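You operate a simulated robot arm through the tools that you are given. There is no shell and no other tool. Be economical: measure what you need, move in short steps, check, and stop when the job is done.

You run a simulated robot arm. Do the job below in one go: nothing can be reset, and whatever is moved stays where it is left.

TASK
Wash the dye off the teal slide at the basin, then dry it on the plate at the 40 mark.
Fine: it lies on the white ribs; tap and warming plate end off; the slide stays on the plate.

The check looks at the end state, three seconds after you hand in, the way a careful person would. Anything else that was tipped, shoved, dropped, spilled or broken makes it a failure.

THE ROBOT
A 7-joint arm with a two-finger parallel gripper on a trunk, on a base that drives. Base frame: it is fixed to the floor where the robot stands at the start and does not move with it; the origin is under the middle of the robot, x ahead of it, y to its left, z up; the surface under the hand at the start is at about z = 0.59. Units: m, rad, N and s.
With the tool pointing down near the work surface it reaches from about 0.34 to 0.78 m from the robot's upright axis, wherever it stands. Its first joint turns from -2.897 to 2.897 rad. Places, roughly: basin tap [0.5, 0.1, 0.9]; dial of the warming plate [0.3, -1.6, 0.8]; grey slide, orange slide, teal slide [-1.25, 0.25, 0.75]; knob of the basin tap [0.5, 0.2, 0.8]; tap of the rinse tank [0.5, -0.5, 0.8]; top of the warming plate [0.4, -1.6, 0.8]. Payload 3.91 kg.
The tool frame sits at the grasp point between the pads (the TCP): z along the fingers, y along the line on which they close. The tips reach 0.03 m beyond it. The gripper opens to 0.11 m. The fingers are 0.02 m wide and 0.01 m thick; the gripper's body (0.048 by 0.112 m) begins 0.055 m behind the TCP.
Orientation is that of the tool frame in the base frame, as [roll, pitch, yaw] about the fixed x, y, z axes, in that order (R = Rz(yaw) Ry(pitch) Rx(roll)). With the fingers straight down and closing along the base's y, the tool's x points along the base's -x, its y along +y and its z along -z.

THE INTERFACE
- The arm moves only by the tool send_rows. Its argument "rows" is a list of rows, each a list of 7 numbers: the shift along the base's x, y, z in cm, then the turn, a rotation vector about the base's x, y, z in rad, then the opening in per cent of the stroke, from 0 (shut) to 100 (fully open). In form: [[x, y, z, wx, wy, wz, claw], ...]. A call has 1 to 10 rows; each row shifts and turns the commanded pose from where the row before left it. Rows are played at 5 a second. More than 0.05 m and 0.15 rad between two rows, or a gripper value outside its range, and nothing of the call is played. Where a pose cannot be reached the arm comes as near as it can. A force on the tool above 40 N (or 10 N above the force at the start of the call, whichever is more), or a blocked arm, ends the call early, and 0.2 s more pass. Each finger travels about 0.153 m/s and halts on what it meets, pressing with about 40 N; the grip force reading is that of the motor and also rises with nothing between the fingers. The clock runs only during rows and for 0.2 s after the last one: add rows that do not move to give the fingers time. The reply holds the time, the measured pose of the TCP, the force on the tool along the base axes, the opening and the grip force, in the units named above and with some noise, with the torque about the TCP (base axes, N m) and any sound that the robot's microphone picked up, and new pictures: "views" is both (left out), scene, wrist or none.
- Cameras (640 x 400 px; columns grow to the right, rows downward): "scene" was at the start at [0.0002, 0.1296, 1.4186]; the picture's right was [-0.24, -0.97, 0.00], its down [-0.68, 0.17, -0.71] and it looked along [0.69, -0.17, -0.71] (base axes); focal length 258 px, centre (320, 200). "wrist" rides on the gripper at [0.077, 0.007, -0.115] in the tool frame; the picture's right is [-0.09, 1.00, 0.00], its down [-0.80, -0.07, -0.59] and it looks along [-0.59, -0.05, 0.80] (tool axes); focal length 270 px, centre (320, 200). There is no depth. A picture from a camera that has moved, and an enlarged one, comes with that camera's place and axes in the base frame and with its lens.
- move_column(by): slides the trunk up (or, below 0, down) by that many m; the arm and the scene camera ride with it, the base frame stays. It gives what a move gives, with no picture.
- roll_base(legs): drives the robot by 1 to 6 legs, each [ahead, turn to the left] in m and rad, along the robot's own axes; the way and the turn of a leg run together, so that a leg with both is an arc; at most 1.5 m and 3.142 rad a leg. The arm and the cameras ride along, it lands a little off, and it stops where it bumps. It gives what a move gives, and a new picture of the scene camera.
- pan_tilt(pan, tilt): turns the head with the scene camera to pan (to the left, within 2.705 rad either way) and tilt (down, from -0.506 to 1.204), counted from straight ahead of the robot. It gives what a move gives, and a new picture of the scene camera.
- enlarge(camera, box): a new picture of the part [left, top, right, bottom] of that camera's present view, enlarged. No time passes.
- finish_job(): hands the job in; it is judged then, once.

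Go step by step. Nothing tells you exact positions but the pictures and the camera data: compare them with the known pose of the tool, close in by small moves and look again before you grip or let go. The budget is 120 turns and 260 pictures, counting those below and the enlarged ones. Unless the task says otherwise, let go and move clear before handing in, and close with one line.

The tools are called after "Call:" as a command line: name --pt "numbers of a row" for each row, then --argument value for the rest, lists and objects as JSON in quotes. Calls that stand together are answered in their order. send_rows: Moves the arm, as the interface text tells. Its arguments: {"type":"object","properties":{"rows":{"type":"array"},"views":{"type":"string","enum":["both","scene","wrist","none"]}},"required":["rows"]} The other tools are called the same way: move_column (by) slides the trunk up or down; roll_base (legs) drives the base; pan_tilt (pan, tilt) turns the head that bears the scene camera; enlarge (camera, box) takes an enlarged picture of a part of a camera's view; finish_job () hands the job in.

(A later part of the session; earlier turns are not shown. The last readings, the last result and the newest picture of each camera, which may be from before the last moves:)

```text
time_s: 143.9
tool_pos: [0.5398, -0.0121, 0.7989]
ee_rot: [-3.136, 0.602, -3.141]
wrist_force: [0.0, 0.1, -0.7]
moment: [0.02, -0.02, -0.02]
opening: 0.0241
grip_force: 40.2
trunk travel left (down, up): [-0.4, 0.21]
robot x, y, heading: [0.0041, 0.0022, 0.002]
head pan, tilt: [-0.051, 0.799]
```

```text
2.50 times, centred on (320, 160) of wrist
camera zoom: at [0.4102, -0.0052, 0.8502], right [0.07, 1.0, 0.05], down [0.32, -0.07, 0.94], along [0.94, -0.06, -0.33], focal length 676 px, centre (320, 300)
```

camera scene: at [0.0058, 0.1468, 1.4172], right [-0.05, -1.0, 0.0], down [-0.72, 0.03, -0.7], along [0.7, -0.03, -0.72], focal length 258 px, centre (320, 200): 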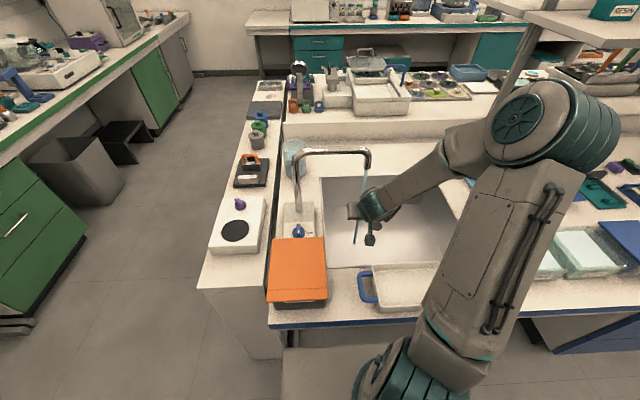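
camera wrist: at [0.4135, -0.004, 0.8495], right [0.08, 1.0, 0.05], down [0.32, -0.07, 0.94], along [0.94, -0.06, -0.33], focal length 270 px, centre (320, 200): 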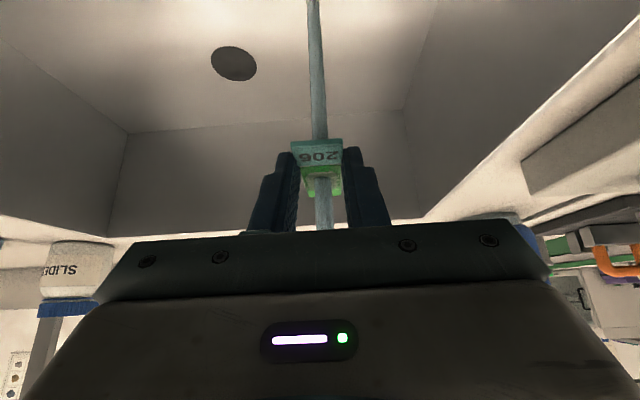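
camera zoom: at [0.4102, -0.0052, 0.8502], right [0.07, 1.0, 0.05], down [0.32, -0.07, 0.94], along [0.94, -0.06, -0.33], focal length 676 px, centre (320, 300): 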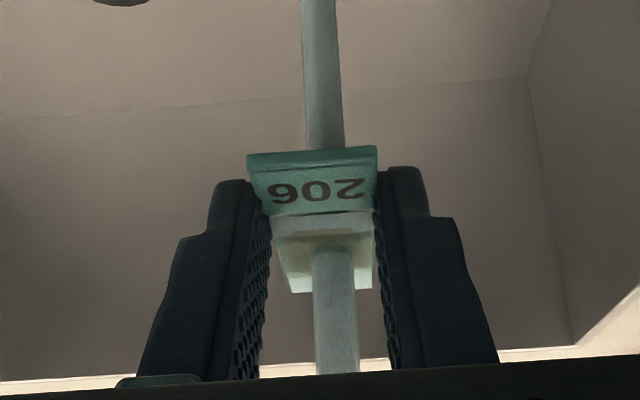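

The green dye is gone. I'll rinse two more seconds, then draw out sideways, back and up.

Call:
send_rows --pt "0 0 0 0 0 0 15" --pt "-0.8 0 0 0 0 0 15" --pt "0 0 0 0 0 0 15" --pt "0 0 0 0 0 0 15" --pt "0 0 0 0 0 0 15" --pt "0 0 0 0 0 0 15" --pt "-1 -3 0 0 0 0 15" --pt "-2 -3 0 0 0 0 15" --pt "-3 -1 2 0 0 0 15" --pt "-2 0 4 0 0 0 15" --views "none"

Call:
send_rows --pt "-1 0 4.5 0 0 0 15" --pt "-1 0 4.5 0 0 0 15" --pt "0 0 4.5 0 0 0 15" --pt "0 0 4.5 0 0 0 15" --pt "0 0 4.5 0 0 0 15" --pt "0 0 0 0 0 0 15" --views "none"

Call:
enlarge --camera "wrist" --box '[220, 80, 420, 240]'

Call:
pan_tilt --pan -1.35 --tilt 0.6

```text
time_s: 146.1
tool_pos: [0.45, -0.0832, 0.8577]
ee_rot: [-3.138, 0.6, -3.141]
wrist_force: [0.0, -0.2, -1.1]
moment: [0.0, 0.0, -0.04]
opening: 0.0243
grip_force: 39.9
trunk travel left (down, up): [-0.4, 0.21]
robot x, y, heading: [0.0044, 0.0011, 0.006]
head pan, tilt: [-0.051, 0.799]
```

```text
time_s: 147.5
tool_pos: [0.4296, -0.0814, 1.0837]
ee_rot: [-3.138, 0.601, 3.14]
wrist_force: [-0.4, 0.1, -0.6]
moment: [0.05, -0.01, -0.01]
opening: 0.024
grip_force: 40.5
trunk travel left (down, up): [-0.4, 0.21]
robot x, y, heading: [0.0079, -0.0004, 0.006]
head pan, tilt: [-0.051, 0.799]
```

```text
2.50 times, centred on (320, 160) of wrist
camera zoom: at [0.3011, -0.0749, 1.1354], right [0.08, 1.0, 0.05], down [0.32, -0.07, 0.94], along [0.94, -0.06, -0.33], focal length 676 px, centre (320, 300)
```

zoom: 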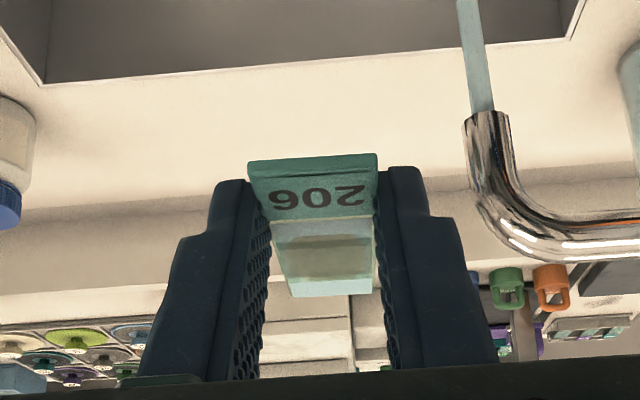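

```text
time_s: 149.0
tool_pos: [0.4295, -0.0809, 1.0825]
ee_rot: [-3.137, 0.603, 3.141]
wrist_force: [-0.1, 0.3, -1.0]
moment: [-0.01, -0.02, 0.01]
opening: 0.0244
grip_force: 40.2
trunk travel left (down, up): [-0.4, 0.21]
robot x, y, heading: [0.0021, -0.0003, 0.005]
head pan, tilt: [-1.349, 0.6]
camera scene: at [-0.0551, 0.0645, 1.4341], right [-0.97, -0.22, 0.0], down [-0.13, 0.55, -0.83], along [0.19, -0.8, -0.56], focal length 258 px, centre (320, 200)
```

scene: 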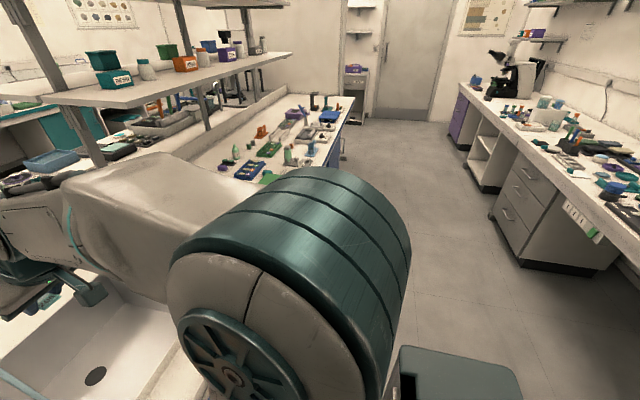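

The slide is clean. Now I'll drive along the aisle to the warming plate, keeping clear of the bench.

Call:
roll_base --legs '[[-0.3, 0], [0, -1.575], [1.5, 0], [0.05, 0], [0, 1.57]]'

Call:
pan_tilt --pan 0.0 --tilt 0.6

```text
time_s: 166.1
tool_pos: [0.1548, -1.6536, 1.084]
ee_rot: [-3.138, 0.603, 3.093]
wrist_force: [-0.5, 0.0, -0.6]
moment: [0.01, 0.04, 0.0]
opening: 0.0244
grip_force: 39.9
trunk travel left (down, up): [-0.4, 0.21]
robot x, y, heading: [-0.2621, -1.5463, -0.039]
head pan, tilt: [-1.349, 0.6]
camera scene: at [-0.3234, -1.4849, 1.4341], right [-0.98, -0.18, 0.0], down [-0.1, 0.56, -0.83], along [0.15, -0.81, -0.56], focal length 258 px, centre (320, 200)
```

scene: 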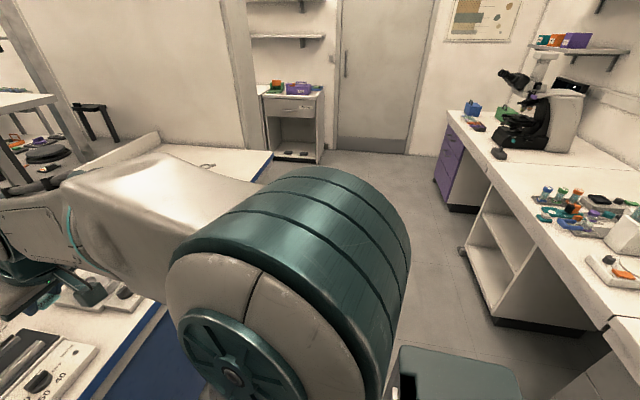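

```text
time_s: 167.6
tool_pos: [0.1553, -1.6522, 1.0834]
ee_rot: [-3.137, 0.604, 3.094]
wrist_force: [0.5, -0.1, -0.3]
moment: [0.01, 0.03, 0.0]
opening: 0.0242
grip_force: 40.4
trunk travel left (down, up): [-0.4, 0.21]
robot x, y, heading: [-0.2672, -1.5512, -0.046]
head pan, tilt: [0.0, 0.6]
camera scene: at [-0.2508, -1.4018, 1.4341], right [-0.04, -1.0, 0.0], down [-0.56, 0.02, -0.83], along [0.82, -0.04, -0.56], focal length 258 px, centre (320, 200)
```

scene: 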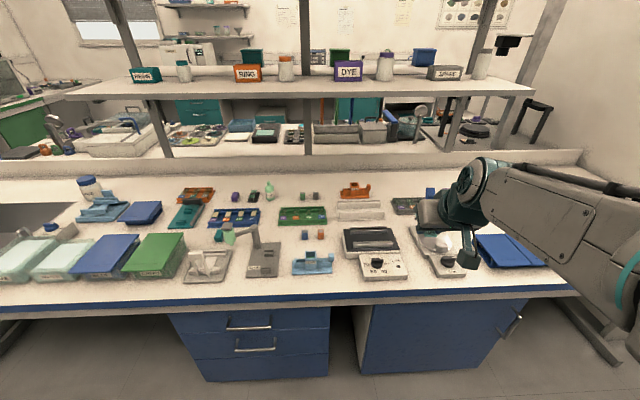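

Call:
enlarge --camera "scene" --box '[320, 210, 440, 290]'

Call:
enlarge --camera "scene" --box '[160, 170, 520, 300]'

```text
5.00 times, centred on (380, 250) of scene
camera zoom: at [-0.2508, -1.4018, 1.4341], right [-0.04, -1.0, 0.0], down [-0.56, 0.02, -0.83], along [0.82, -0.04, -0.56], focal length 1292 px, centre (20, -50)
```

zoom: 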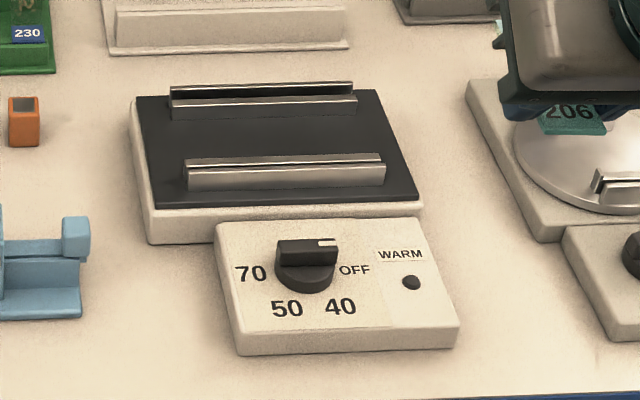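

```text
1.78 times, centred on (340, 235) of scene
camera zoom: at [-0.2508, -1.4018, 1.4341], right [-0.04, -1.0, 0.0], down [-0.56, 0.02, -0.83], along [0.82, -0.04, -0.56], focal length 459 px, centre (284, 138)
```

zoom: 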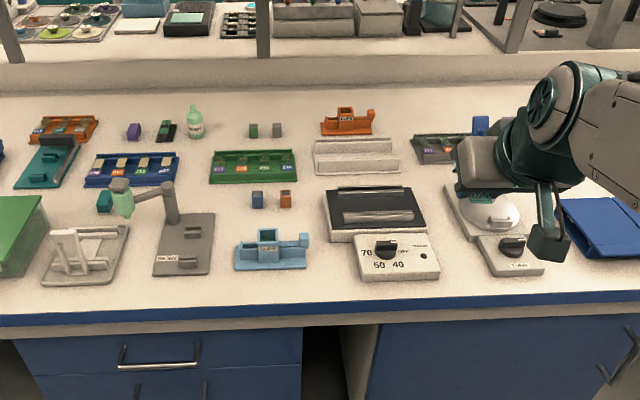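

The dial plate (OFF/40/50/70) sits at about (0.31, -1.61), with two light ribs on the black plate behind it. I'll move in closer and look down at the ribs.

Call:
roll_base --legs '[[0.18, 0.04]]'

Call:
pan_tilt --pan -0.1 --tilt 0.9

Call:
enlarge --camera "scene" --box '[300, 120, 440, 220]'

```text
time_s: 169.1
tool_pos: [0.3398, -1.6388, 1.0834]
ee_rot: [-3.138, 0.603, 3.136]
wrist_force: [0.3, 0.2, 0.0]
moment: [0.02, 0.04, -0.01]
opening: 0.0244
grip_force: 39.9
trunk travel left (down, up): [-0.4, 0.21]
robot x, y, heading: [-0.0879, -1.5538, -0.002]
head pan, tilt: [0.0, 0.6]
camera scene: at [-0.0759, -1.4052, 1.4341], right [0.0, -1.0, 0.0], down [-0.57, 0.0, -0.82], along [0.82, 0.0, -0.57], focal length 258 px, centre (320, 200)
```

scene: 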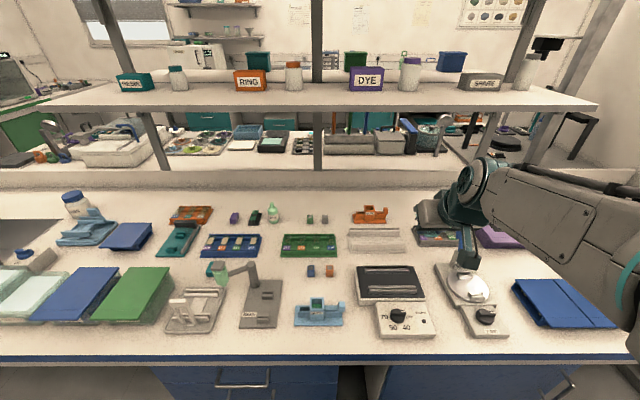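

```text
time_s: 169.9
tool_pos: [0.3397, -1.6389, 1.0833]
ee_rot: [-3.138, 0.601, 3.136]
wrist_force: [0.6, 0.1, 0.2]
moment: [-0.02, 0.02, 0.02]
opening: 0.0244
grip_force: 39.9
trunk travel left (down, up): [-0.4, 0.21]
robot x, y, heading: [-0.0882, -1.559, -0.004]
head pan, tilt: [-0.099, 0.901]
camera scene: at [-0.0894, -1.4127, 1.4094], right [-0.1, -0.99, 0.0], down [-0.78, 0.08, -0.62], along [0.62, -0.06, -0.78], focal length 258 px, centre (320, 200)
```

scene: 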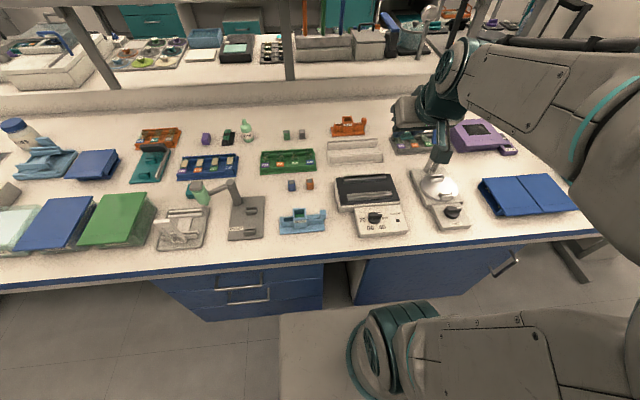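

```text
4.00 times, centred on (370, 170) of scene
camera zoom: at [-0.0894, -1.4127, 1.4094], right [-0.1, -0.99, 0.0], down [-0.78, 0.08, -0.62], along [0.62, -0.06, -0.78], focal length 1034 px, centre (120, 320)
```

zoom: 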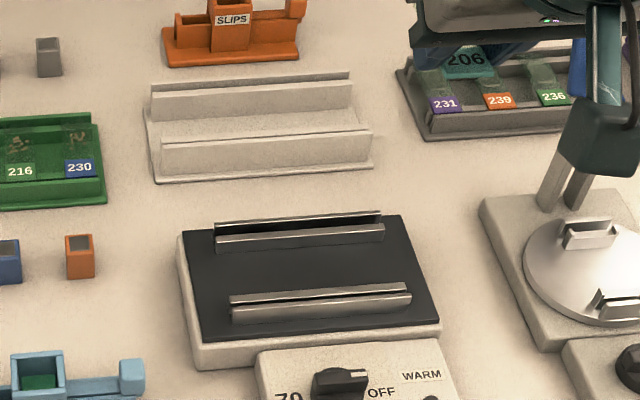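

I need a closer look at the rib profile. I'll untilt the hand at height so the wrist camera looks down on the plate.

Call:
send_rows --pt "0 0 0 0 0.15 0 15" --pt "0 0.5 0 0 0.15 0 15" --pt "0 1 0 0 0.15 0 15" --pt "0 1 0 0 0.15 0 15" --pt "0 0.5 0 0 0 0 15" --pt "0 0 0 0 0 0 15" --views "wrist"

Call:
enlarge --camera "wrist" --box '[220, 40, 420, 180]'

```text
time_s: 171.3
tool_pos: [0.3403, -1.6111, 1.084]
ee_rot: [-3.135, 0.003, 3.137]
wrist_force: [0.1, 0.8, 0.7]
moment: [-0.05, 0.0, 0.03]
opening: 0.0244
grip_force: 40.1
trunk travel left (down, up): [-0.4, 0.21]
robot x, y, heading: [-0.0861, -1.5539, -0.001]
head pan, tilt: [-0.099, 0.901]
camera wrist: at [0.2619, -1.6023, 1.1982], right [0.09, 1.0, -0.01], down [0.8, -0.07, 0.6], along [0.59, -0.06, -0.8], focal length 270 px, centre (320, 200)
```

wrist: 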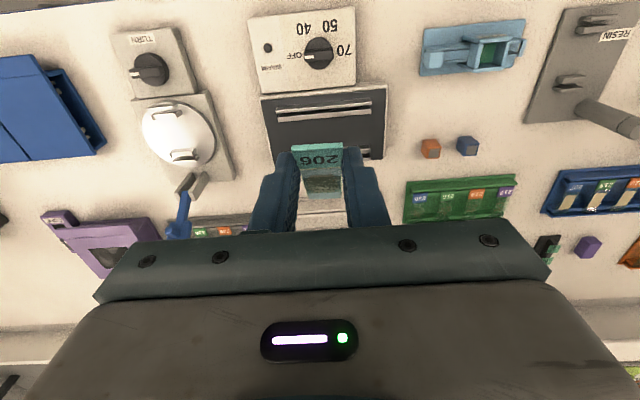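

```text
2.86 times, centred on (320, 110) of wrist
camera zoom: at [0.2619, -1.6023, 1.1982], right [0.09, 1.0, -0.01], down [0.8, -0.07, 0.6], along [0.59, -0.06, -0.8], focal length 772 px, centre (320, 457)
```

zoom: 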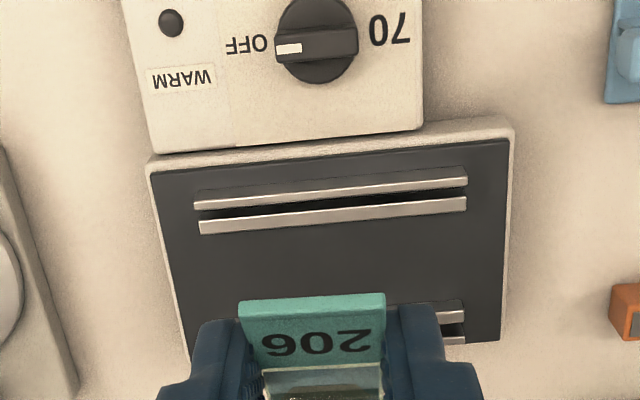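

Each rib on the plate appears to be a pair of bars. I'll bring the wrist camera lower and to the left for a clear view.

Call:
send_rows --pt "0 4 -1 0 0 0 15" --pt "0 4 -2 0 0 0 15" --pt "0 1 -3 0 0 0 15" --pt "0 0 -4 0 0 0 15" --pt "0 0 -2 0 0 0 15" --pt "0 0 0 0 0 0 15" --views "wrist"

Call:
enlarge --camera "wrist" --box '[120, 60, 300, 200]'

```text
time_s: 172.7
tool_pos: [0.3392, -1.5199, 0.9648]
ee_rot: [-3.133, 0.002, 3.137]
wrist_force: [-0.1, 0.2, -0.1]
moment: [0.02, 0.0, 0.0]
opening: 0.0241
grip_force: 40.3
trunk travel left (down, up): [-0.4, 0.21]
robot x, y, heading: [-0.0813, -1.5525, -0.002]
head pan, tilt: [-0.099, 0.901]
camera wrist: at [0.2608, -1.5116, 1.0794], right [0.09, 1.0, -0.01], down [0.8, -0.07, 0.6], along [0.59, -0.06, -0.8], focal length 270 px, centre (320, 200)
```

wrist: 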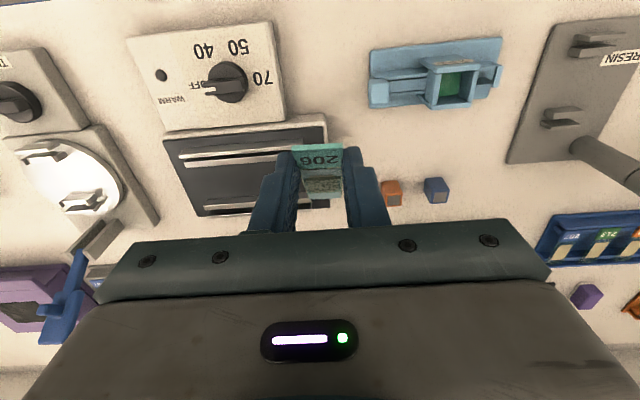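

```text
2.86 times, centred on (210, 130) of wrist
camera zoom: at [0.2608, -1.5116, 1.0794], right [0.09, 1.0, -0.01], down [0.8, -0.07, 0.6], along [0.59, -0.06, -0.8], focal length 772 px, centre (634, 400)
```

zoom: 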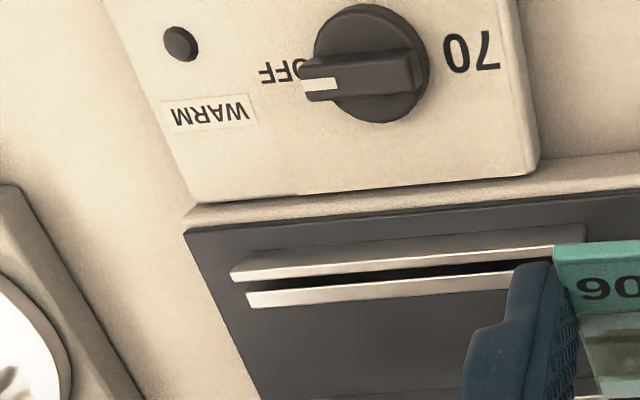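

From the two views, each rib is a ledge (top z about 0.811, at x 0.394 and 0.459) with an outer lip (about 0.817, at x 0.379 and 0.470). The slide belongs along x with its centre at about x 0.427, y -1.61. I'll re-tilt and hover there.

Call:
send_rows --pt "0 -1 0 0 -0.15 0 15" --pt "0 -2 0 0 -0.15 0 15" --pt "1 -2 0 0 -0.15 0 15" --pt "2 -2 -1 0 -0.15 0 15" --pt "2 -2 -3 0 0 0 15" --pt "1.8 0 -2 0 0 0 15" --pt "0 0 -1.5 0 0 0 15" --pt "0 0 0 0 0 0 15" --views "both"

Call:
enlarge --camera "wrist" --box '[220, 80, 420, 240]'

Call:
enlarge --camera "scene" --box '[310, 130, 450, 240]'

```text
time_s: 174.5
tool_pos: [0.4066, -1.6067, 0.8881]
ee_rot: [-3.138, 0.601, 3.138]
wrist_force: [0.1, 0.1, 0.1]
moment: [0.01, 0.04, 0.0]
opening: 0.0243
grip_force: 40.6
trunk travel left (down, up): [-0.4, 0.21]
robot x, y, heading: [-0.0875, -1.5516, 0.0]
head pan, tilt: [-0.099, 0.901]
camera scene: at [-0.0894, -1.4128, 1.4093], right [-0.1, -0.99, 0.0], down [-0.78, 0.08, -0.62], along [0.62, -0.06, -0.78], focal length 258 px, centre (320, 200)
camera wrist: at [0.2785, -1.5999, 0.9389], right [0.08, 1.0, 0.05], down [0.32, -0.07, 0.94], along [0.94, -0.06, -0.33], focal length 270 px, centre (320, 200)
```

scene: 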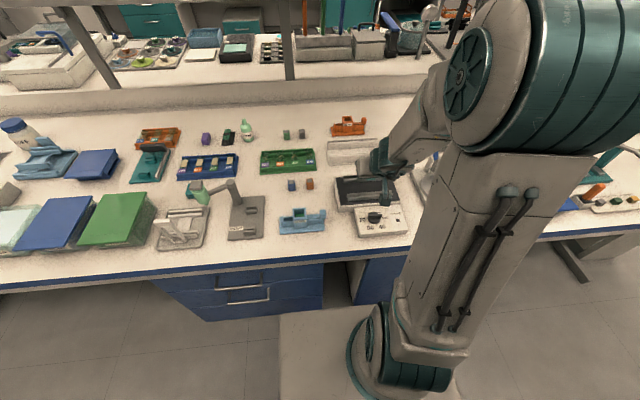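
wrist: 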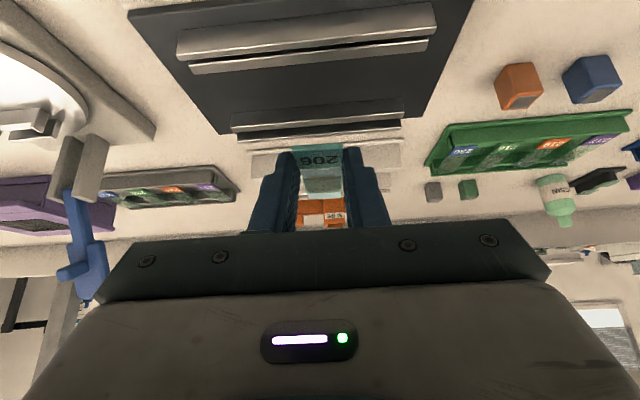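

```text
2.50 times, centred on (320, 160) of wrist
camera zoom: at [0.2785, -1.5999, 0.9389], right [0.08, 1.0, 0.05], down [0.32, -0.07, 0.94], along [0.94, -0.06, -0.33], focal length 676 px, centre (320, 300)
```

zoom: 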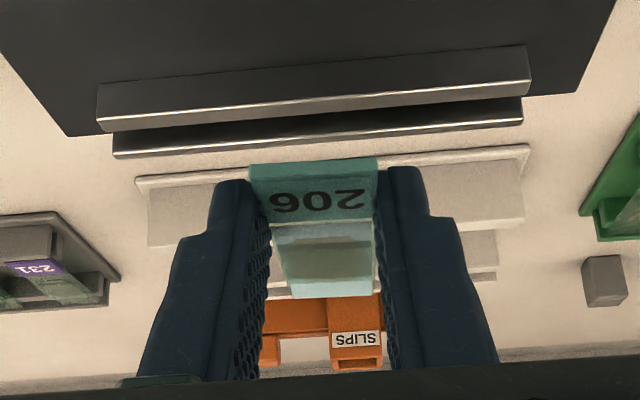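

```text
3.64 times, centred on (380, 185) of scene
camera zoom: at [-0.0894, -1.4128, 1.4093], right [-0.1, -0.99, 0.0], down [-0.78, 0.08, -0.62], along [0.62, -0.06, -0.78], focal length 940 px, centre (102, 254)
```

zoom: 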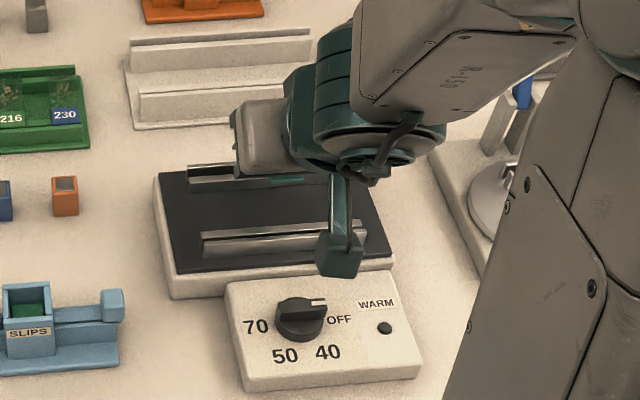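

Averaging the views, the rib centre is at x about 0.4245, so I shift back 2.5 mm. I'll lower to just above the ribs and check the slide's ends against the lips.

Call:
send_rows --pt "-0.26 0 -2 0 0 0 15" --pt "0 0 -1.5 0 0 0 15" --pt "0 0 -1 0 0 0 15" --pt "0 0 0 0 0 0 15" --views "none"

Call:
enlarge --camera "wrist" --box '[200, 60, 440, 240]'

Call:
enlarge --camera "scene" --box '[330, 160, 430, 240]'

```text
time_s: 175.5
tool_pos: [0.4041, -1.6094, 0.8413]
ee_rot: [-3.14, 0.602, 3.137]
wrist_force: [1.7, -1.4, -0.1]
moment: [0.03, 0.03, -0.03]
opening: 0.0244
grip_force: 39.6
trunk travel left (down, up): [-0.4, 0.21]
robot x, y, heading: [-0.0863, -1.5536, -0.004]
head pan, tilt: [-0.099, 0.901]
```

```text
2.22 times, centred on (320, 150) of wrist
camera zoom: at [0.2757, -1.6013, 0.8935], right [0.08, 1.0, 0.05], down [0.32, -0.07, 0.94], along [0.94, -0.06, -0.33], focal length 601 px, centre (320, 311)
```

zoom: 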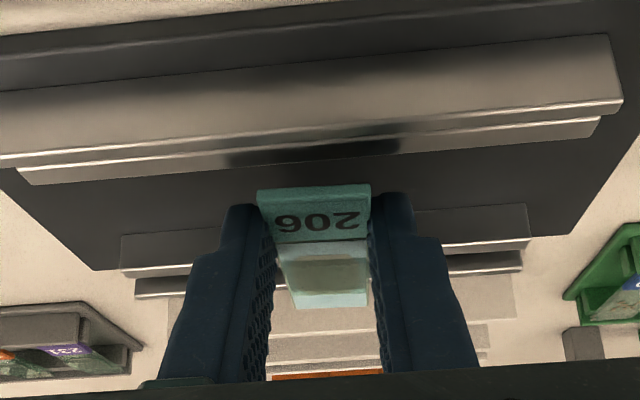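

```text
5.00 times, centred on (380, 200) of scene
camera zoom: at [-0.0893, -1.4126, 1.4093], right [-0.1, -0.99, 0.0], down [-0.78, 0.08, -0.62], along [0.62, -0.06, -0.78], focal length 1292 px, centre (20, 200)
```

zoom: 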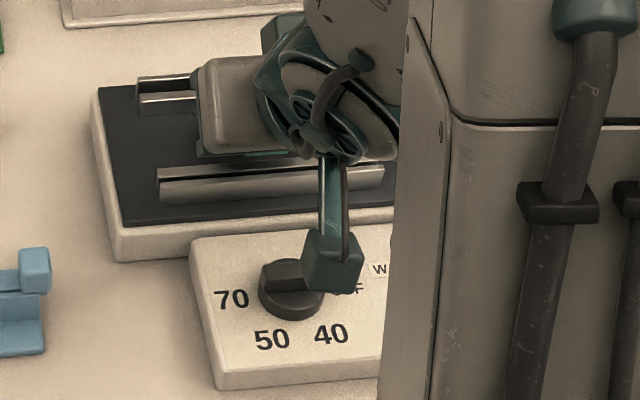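

The bars turn out to be 14 mm wide flat ribs with bright edges. I'll shift another 3.5 mm toward me, lower 5 mm and recheck.

Call:
send_rows --pt "-0.35 0 0 0 0 0 15" --pt "0 0 -0.5 0 0 0 15" --pt "0 0 0 0 0 0 15" --views "none"

Call:
enlarge --camera "wrist" --box '[220, 80, 420, 220]'

```text
time_s: 176.3
tool_pos: [0.4013, -1.6077, 0.8378]
ee_rot: [-3.138, 0.601, 3.137]
wrist_force: [-0.4, 0.4, -0.2]
moment: [-0.02, -0.02, -0.04]
opening: 0.0243
grip_force: 40.0
trunk travel left (down, up): [-0.4, 0.21]
robot x, y, heading: [-0.087, -1.5571, 0.002]
head pan, tilt: [-0.099, 0.901]
```

```text
2.86 times, centred on (320, 150) of wrist
camera zoom: at [0.2727, -1.6017, 0.8893], right [0.08, 1.0, 0.05], down [0.32, -0.07, 0.94], along [0.94, -0.06, -0.33], focal length 772 px, centre (320, 343)
```

zoom: 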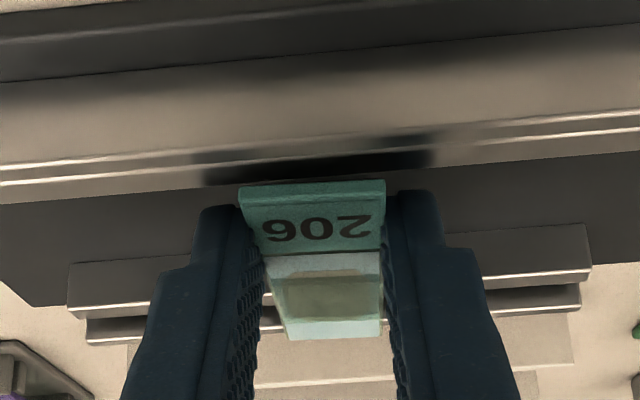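

Close now; the free end already covers the back rib's inner edge. I'll lower in small steps until contact shows.

Call:
send_rows --pt "0 0 -0.2 0 0 0 15" --pt "0 0 -0.2 0 0 0 15" --pt "0 0 0 0 0 0 15" --views "none"

Call:
enlarge --camera "wrist" --box '[220, 80, 420, 220]'

```text
time_s: 177.1
tool_pos: [0.401, -1.6091, 0.8344]
ee_rot: [-3.139, 0.606, 3.135]
wrist_force: [2.2, -2.0, 15.8]
moment: [-0.05, -1.17, -0.12]
opening: 0.0244
grip_force: 40.2
trunk travel left (down, up): [-0.4, 0.21]
robot x, y, heading: [-0.0898, -1.5538, -0.004]
head pan, tilt: [-0.099, 0.901]
```

```text
2.86 times, centred on (320, 150) of wrist
camera zoom: at [0.2725, -1.6018, 0.8857], right [0.08, 1.0, 0.05], down [0.32, -0.07, 0.95], along [0.94, -0.06, -0.32], focal length 772 px, centre (320, 343)
```

zoom: 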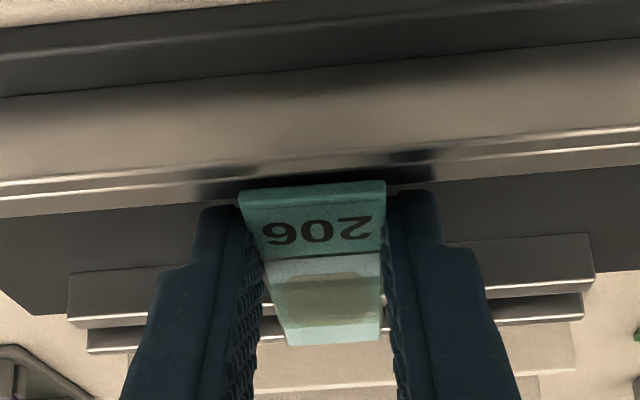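

The contact is at the far end only: the slide sits too far forward, with its free end on the back lip. I'll raise 8 mm, shift 5 mm toward me and look.

Call:
send_rows --pt "0 0 0.4 0 0 0 15" --pt "0 0 0.4 0 0 0 15" --pt "-0.5 0 0 0 0 0 15" --pt "0 0 -0.2 0 0 0 15" --pt "0 0 0 0 0 0 15" --views "none"

Call:
enlarge --camera "wrist" --box '[240, 100, 400, 220]'

Call:
enlarge --camera "scene" --box '[335, 165, 415, 225]'

```text
time_s: 178.3
tool_pos: [0.3963, -1.6067, 0.8398]
ee_rot: [-3.14, 0.601, 3.136]
wrist_force: [-0.3, 0.1, -0.5]
moment: [0.03, 0.01, 0.01]
opening: 0.024
grip_force: 39.6
trunk travel left (down, up): [-0.4, 0.21]
robot x, y, heading: [-0.0876, -1.5565, -0.001]
head pan, tilt: [-0.099, 0.901]
```

```text
3.33 times, centred on (320, 160) of wrist
camera zoom: at [0.2676, -1.6014, 0.891], right [0.08, 1.0, 0.05], down [0.32, -0.07, 0.94], along [0.94, -0.06, -0.33], focal length 901 px, centre (320, 333)
```

zoom: 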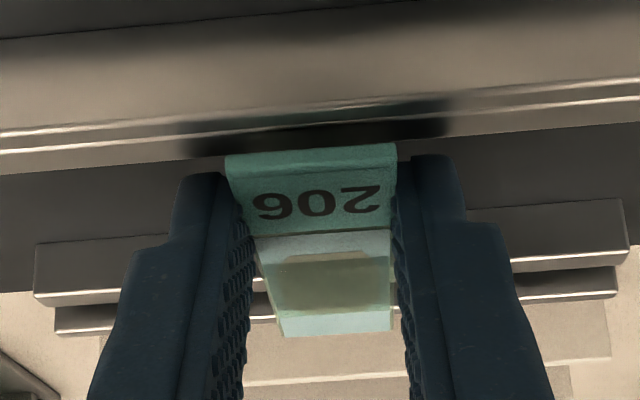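

```text
6.67 times, centred on (375, 195) of scene
camera zoom: at [-0.0894, -1.4126, 1.4093], right [-0.1, -0.99, 0.0], down [-0.78, 0.08, -0.62], along [0.62, -0.06, -0.78], focal length 1722 px, centre (-47, 233)
```

zoom: 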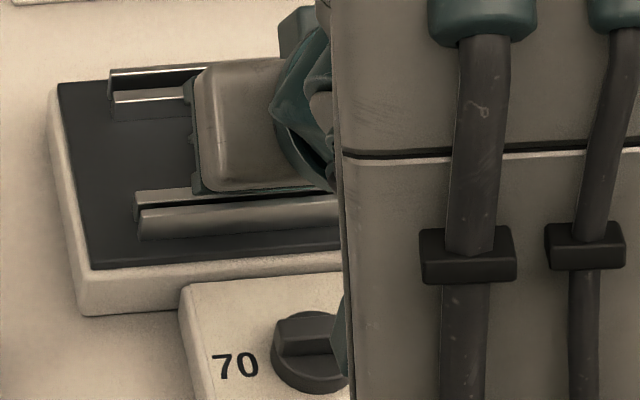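

The ribs have lips about 5 mm higher than the ledges, 80 mm apart, and the slide's centre is now within about 1 mm of their middle. I'll shift +1 mm and lower in fine steps; passing z 0.834 without force means it is between the lips.

Call:
send_rows --pt "0.1 0 -0.2 0 0 0 15" --pt "0 0 -0.2 0 0 0 15" --pt "0 0 -0.15 0 0 0 15" --pt "0 0 0 0 0 0 15" --views "none"

Call:
enlarge --camera "wrist" --box '[240, 100, 400, 220]'

```text
time_s: 179.3
tool_pos: [0.3983, -1.6083, 0.8355]
ee_rot: [-3.137, 0.603, 3.135]
wrist_force: [0.0, -0.2, -0.4]
moment: [0.01, 0.0, 0.01]
opening: 0.0242
grip_force: 39.2
trunk travel left (down, up): [-0.4, 0.21]
robot x, y, heading: [-0.0853, -1.5559, 0.001]
head pan, tilt: [-0.099, 0.901]
```

```text
3.33 times, centred on (320, 160) of wrist
camera zoom: at [0.269, -1.6016, 0.8863], right [0.08, 1.0, 0.05], down [0.32, -0.07, 0.94], along [0.94, -0.06, -0.33], focal length 901 px, centre (320, 333)
```

zoom: 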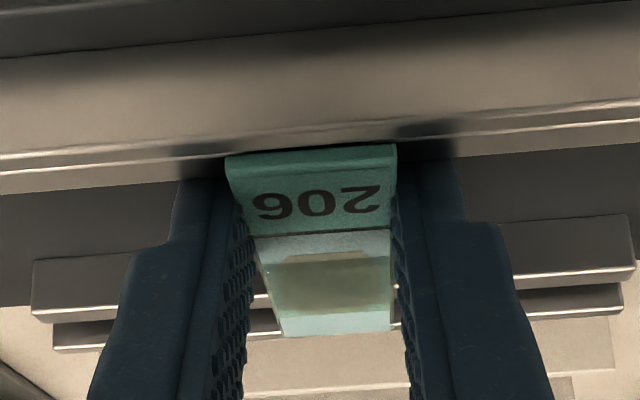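

No contact yet, and the label end looks just inside the front lip. I'll continue down in fine steps.

Call:
send_rows --pt "0 0 -0.15 0 0 0 15" --pt "0 0 -0.1 0 0 0 15" --pt "0 0 0 0 0 0 15" --views "none"

Call:
enlarge --camera "wrist" --box '[240, 100, 400, 220]'

```text
time_s: 180.1
tool_pos: [0.3987, -1.608, 0.8339]
ee_rot: [-3.136, 0.603, 3.136]
wrist_force: [6.6, -0.4, 8.1]
moment: [-0.14, -0.16, 0.12]
opening: 0.0242
grip_force: 40.1
trunk travel left (down, up): [-0.4, 0.21]
robot x, y, heading: [-0.0879, -1.5592, -0.004]
head pan, tilt: [-0.099, 0.901]
```

```text
3.33 times, centred on (320, 160) of wrist
camera zoom: at [0.2696, -1.6019, 0.8845], right [0.08, 1.0, 0.05], down [0.32, -0.07, 0.94], along [0.94, -0.06, -0.33], focal length 901 px, centre (320, 333)
```

zoom: 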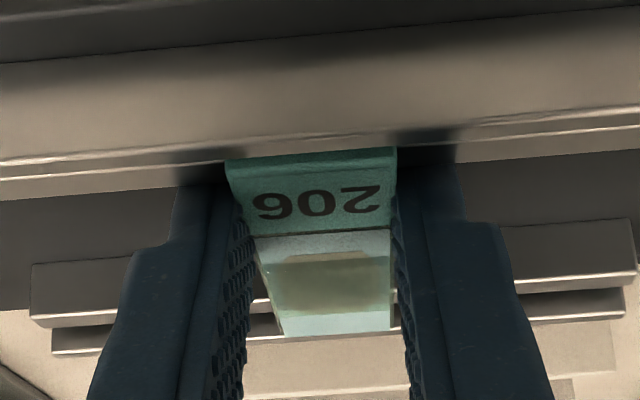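

Contact pushes the tool toward +x, so the label end or a finger rubs the front rib. I'll lift slightly, move +1.5 mm and lower again.

Call:
send_rows --pt "0 0 0.15 0 0 0 15" --pt "0.15 0 0 0 0 0 15" --pt "0 0 -0.15 0 0 0 15" --pt "0 0 -0.1 0 0 0 15" --pt "0 0 0 0 0 0 15" --views "none"

Call:
enlarge --camera "wrist" --box '[240, 100, 400, 220]'

```text
time_s: 181.3
tool_pos: [0.4003, -1.6105, 0.8322]
ee_rot: [-3.138, 0.606, 3.137]
wrist_force: [3.4, -0.6, 16.1]
moment: [-0.09, -0.05, 0.06]
opening: 0.0243
grip_force: 40.4
trunk travel left (down, up): [-0.4, 0.21]
robot x, y, heading: [-0.0855, -1.5567, -0.002]
head pan, tilt: [-0.099, 0.901]
```

```text
3.33 times, centred on (320, 160) of wrist
camera zoom: at [0.2703, -1.6019, 0.8834], right [0.08, 1.0, 0.05], down [0.32, -0.07, 0.94], along [0.94, -0.06, -0.32], focal length 901 px, centre (320, 333)
```

zoom: 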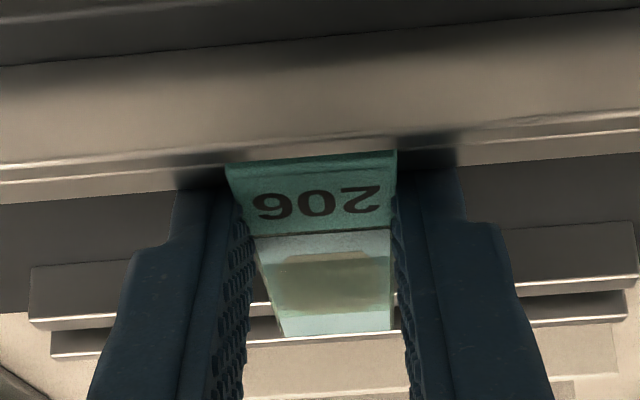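

The load is now carried vertically near the front ledge, below lip height, and both ends appear inside the lips. I'll ease off slightly and open just a little to let it settle, then look.

Call:
send_rows --pt "0 0 0.08 0 0 0 15" --pt "0 0 0 0 0 0 24" --pt "0 0 0 0 0 0 27" --pt "0 0 0 0 0 0 30" --pt "0 0 0 0 0 0 30" --views "none"

Call:
enlarge --camera "wrist" --box '[240, 100, 400, 220]'

```text
time_s: 182.5
tool_pos: [0.3994, -1.6085, 0.8323]
ee_rot: [-3.136, 0.602, 3.138]
wrist_force: [9.5, 8.6, 5.8]
moment: [0.06, -0.19, 0.18]
opening: 0.0287
grip_force: 0.0
trunk travel left (down, up): [-0.4, 0.21]
robot x, y, heading: [-0.0844, -1.5588, 0.002]
head pan, tilt: [-0.099, 0.901]
```

```text
3.33 times, centred on (320, 160) of wrist
camera zoom: at [0.2708, -1.6009, 0.8832], right [0.08, 1.0, 0.05], down [0.32, -0.07, 0.94], along [0.94, -0.06, -0.33], focal length 901 px, centre (320, 333)
```

zoom: 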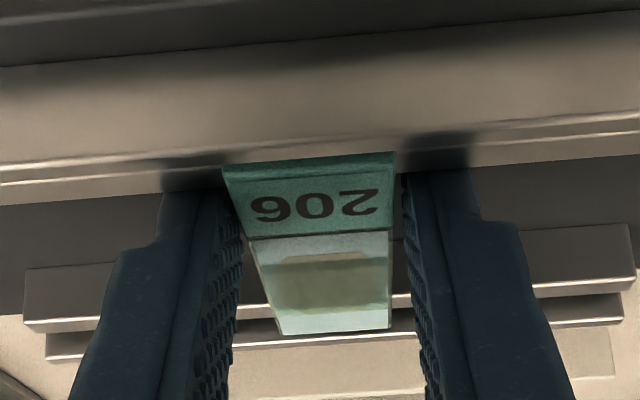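

The slide stayed in place and the fingers are loose but rub on the front rib. I'll move the tool +2 mm, open to 38% and check before rising.

Call:
send_rows --pt "0.1 0 0.05 0 0 0 32" --pt "0.1 0 0.05 0 0 0 36" --pt "0 0 0 0 0 0 38" --pt "0 0 0 0 0 0 38" --views "none"

Call:
enlarge --camera "wrist" --box '[240, 100, 400, 220]'

```text
time_s: 183.5
tool_pos: [0.4006, -1.6086, 0.8321]
ee_rot: [-3.136, 0.6, 3.136]
wrist_force: [0.0, -0.3, 0.0]
moment: [-0.04, 0.01, 0.03]
opening: 0.0418
grip_force: 0.1
trunk travel left (down, up): [-0.4, 0.21]
robot x, y, heading: [-0.0863, -1.5581, -0.004]
head pan, tilt: [-0.099, 0.901]
```

```text
3.33 times, centred on (320, 160) of wrist
camera zoom: at [0.272, -1.6017, 0.8842], right [0.08, 1.0, 0.05], down [0.32, -0.07, 0.94], along [0.94, -0.06, -0.33], focal length 901 px, centre (320, 333)
```

zoom: 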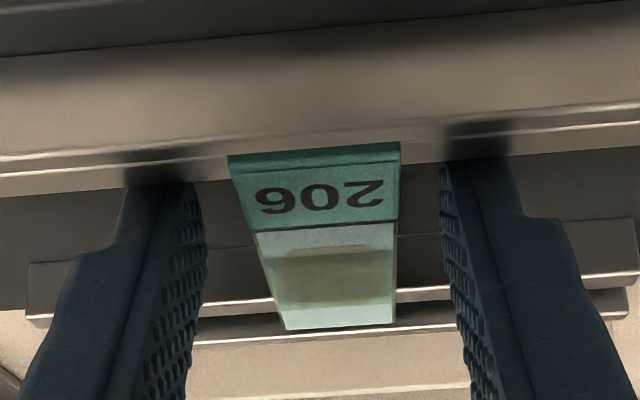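

The fingers are free and the slide lies on the ribs. I'll rise straight up, back off and inspect.

Call:
send_rows --pt "0 0 1 0 0 0 38" --pt "0 0 2 0 0 0 38" --pt "0 0 4 0 0 0 38" --pt "-2 0 4 0 0 0 38" --pt "-3 0 3 0 0.15 0 38" --pt "-2 0 3 0 0.15 0 38" --pt "0 0 3 0 0.15 0 38" --pt "0 0 0 0 0.15 0 38" --pt "0 0 0 0 0 0 38"

Call:
enlarge --camera "wrist" --box '[220, 20, 420, 180]'

Call:
enlarge --camera "scene" --box '[320, 160, 420, 240]'

```text
time_s: 185.5
tool_pos: [0.3306, -1.6097, 1.0333]
ee_rot: [-3.135, 0.0, 3.135]
wrist_force: [-0.4, 0.2, -0.4]
moment: [0.02, 0.04, -0.01]
opening: 0.0418
grip_force: 0.0
trunk travel left (down, up): [-0.4, 0.21]
robot x, y, heading: [-0.0846, -1.5528, 0.001]
head pan, tilt: [-0.099, 0.901]
camera scene: at [-0.0892, -1.4125, 1.4093], right [-0.1, -0.99, 0.0], down [-0.78, 0.08, -0.62], along [0.62, -0.06, -0.78], focal length 258 px, centre (320, 200)
camera wrist: at [0.2531, -1.601, 1.1485], right [0.09, 1.0, -0.01], down [0.8, -0.07, 0.6], along [0.59, -0.06, -0.8], focal length 270 px, centre (320, 200)
```

scene: 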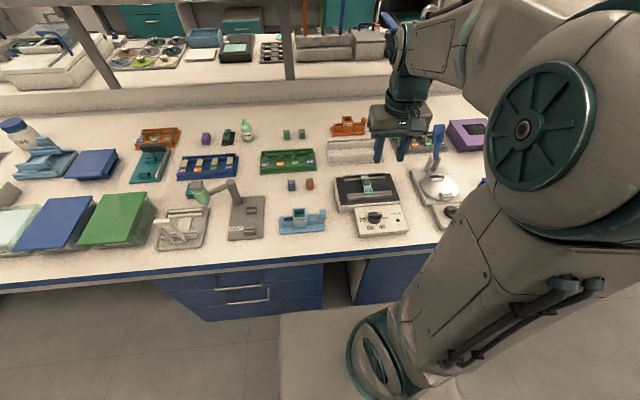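
wrist: 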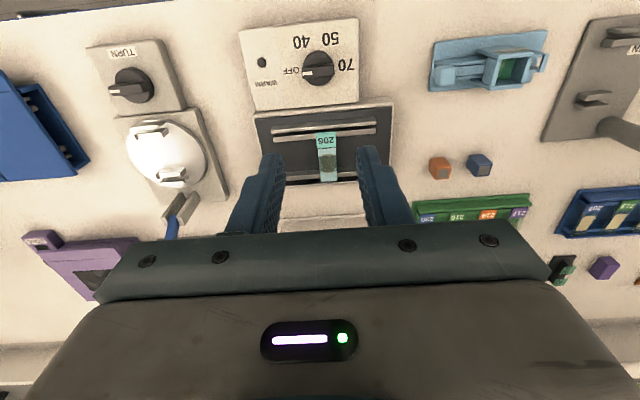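

```text
2.50 times, centred on (320, 100) of wrist
camera zoom: at [0.2531, -1.601, 1.1485], right [0.09, 1.0, -0.01], down [0.8, -0.07, 0.6], along [0.59, -0.06, -0.8], focal length 676 px, centre (320, 450)
```

zoom: 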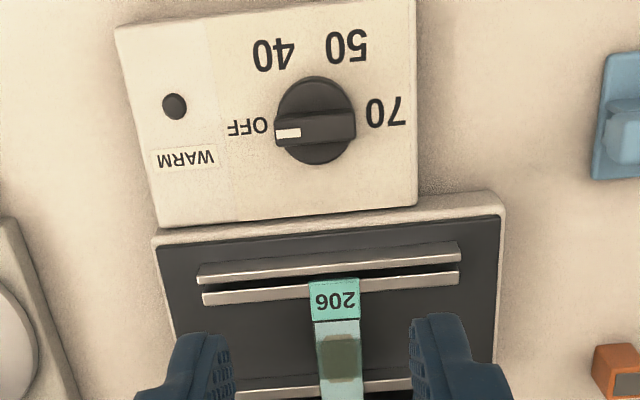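

```text
5.00 times, centred on (370, 200) of scene
camera zoom: at [-0.0892, -1.4125, 1.4093], right [-0.1, -0.99, 0.0], down [-0.78, 0.08, -0.62], along [0.62, -0.06, -0.78], focal length 1292 px, centre (70, 200)
```

zoom: 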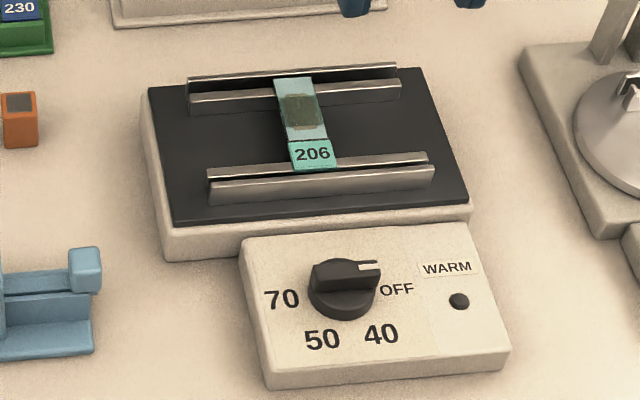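

The washed slide lies across both ribs between the lips. Now the dial: pointer at OFF (-y), with 40 about 60° clockwise. I'll turn the hand +90° above it.

Call:
send_rows --pt "0 0 0 0 0 0.15 38" --pt "0 0 0 0 0 0.15 38" --pt "0 0 0 0 0 0.15 38" --pt "0 0 0 0 0 0.15 38" --pt "0 0 0 0 0 0.15 38" --pt "0 0 0 0 0 0.15 38" --pt "-0.5 0 0 0 0 0.15 38" --pt "-0.5 0 0 0 0 0.15 38" --pt "-0.4 0 0 0 0 0.15 38" --pt "0 0 0 0 0 0.15 38" --views "none"

Call:
send_rows --pt "0 0 -3 0 0 0.07 38" --pt "0 0 -4 0 0 0 38" --pt "0 0 -4 0 0 0 38" --pt "0 0 0 0 0 0 38"

Call:
enlarge --camera "wrist" --box '[220, 40, 420, 200]'

```text
time_s: 187.7
tool_pos: [0.3159, -1.6088, 1.0333]
ee_rot: [-3.134, 0.001, -1.644]
wrist_force: [0.1, 0.1, -0.1]
moment: [0.0, -0.05, -0.02]
opening: 0.0417
grip_force: 0.1
trunk travel left (down, up): [-0.4, 0.21]
robot x, y, heading: [-0.0872, -1.553, -0.001]
head pan, tilt: [-0.099, 0.901]
```

```text
time_s: 188.7
tool_pos: [0.3177, -1.607, 0.9207]
ee_rot: [-3.136, 0.002, -1.577]
wrist_force: [0.4, -0.5, 0.1]
moment: [-0.02, -0.02, -0.01]
opening: 0.0419
grip_force: 0.0
trunk travel left (down, up): [-0.4, 0.21]
robot x, y, heading: [-0.0844, -1.5586, 0.006]
head pan, tilt: [-0.099, 0.901]
camera scene: at [-0.0892, -1.4126, 1.4093], right [-0.1, -0.99, 0.0], down [-0.78, 0.08, -0.62], along [0.62, -0.06, -0.78], focal length 258 px, centre (320, 200)
camera wrist: at [0.3082, -1.6847, 1.0363], right [-1.0, 0.09, -0.01], down [0.07, 0.8, 0.6], along [0.06, 0.59, -0.8], focal length 270 px, centre (320, 200)
```

scene: 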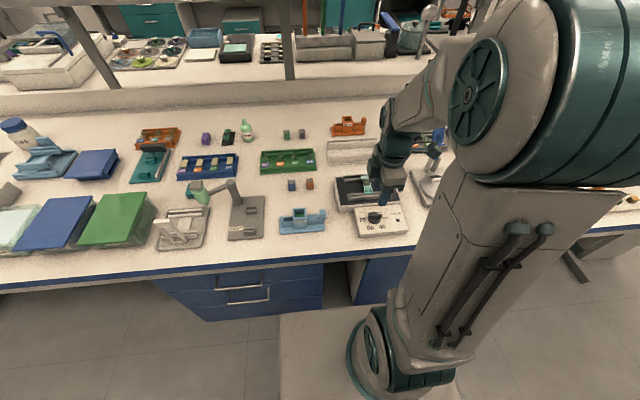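
wrist: 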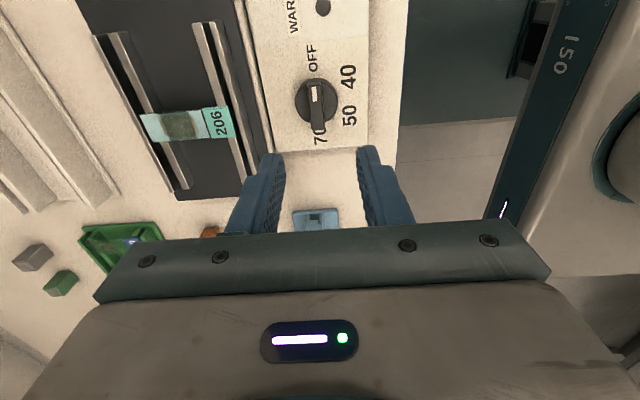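

```text
2.50 times, centred on (320, 120) of wrist
camera zoom: at [0.3082, -1.6847, 1.0363], right [-1.0, 0.09, -0.01], down [0.07, 0.8, 0.6], along [0.06, 0.59, -0.8], focal length 676 px, centre (320, 400)
```

zoom: 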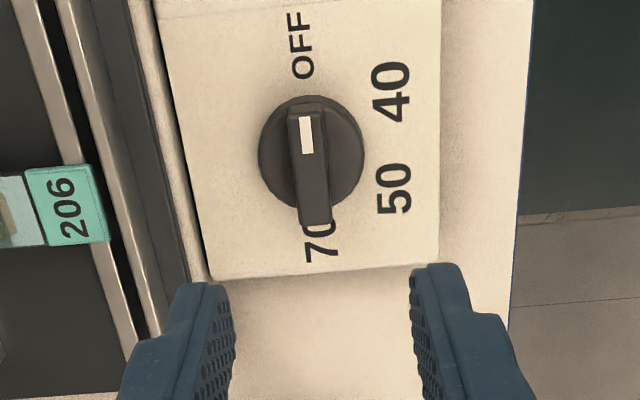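

The dial centre is at about (0.318, -1.613), similar in build to the tap knob. I'll lower with the fingers open to TCP z 0.837 and close on the bar.

Call:
send_rows --pt "0 -0.6 -2 0 0 0 40" --pt "0 0 -2 0 0 0 40" --pt "0 0 -2 0 0 0 40" --pt "0 0 -1.5 0 0 0 40" --pt "0 0 -0.8 0 0 0 40" --pt "0 0 0 0 0 0 30" --pt "0 0 0 0 0 0 20" --pt "0 0 0 0 0 0 10" --pt "0 0 0 0 0 0 5" --pt "0 0 0 0 0 0 5" --views "wrist"

```text
time_s: 190.9
tool_pos: [0.3194, -1.6159, 0.84]
ee_rot: [-3.13, 0.0, -1.577]
wrist_force: [17.2, -1.5, 4.0]
moment: [-0.32, -0.63, -0.07]
opening: 0.0118
grip_force: 45.2
trunk travel left (down, up): [-0.4, 0.21]
robot x, y, heading: [-0.0862, -1.5536, -0.001]
head pan, tilt: [-0.099, 0.901]
camera wrist: at [0.311, -1.6934, 0.9549], right [-1.0, 0.09, -0.01], down [0.07, 0.8, 0.6], along [0.06, 0.59, -0.8], focal length 270 px, centre (320, 200)
```

wrist: 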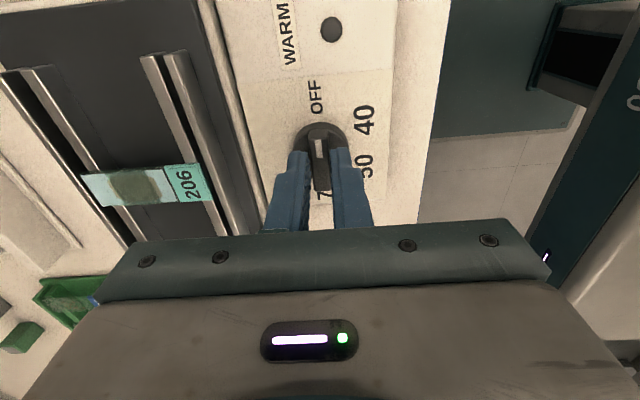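

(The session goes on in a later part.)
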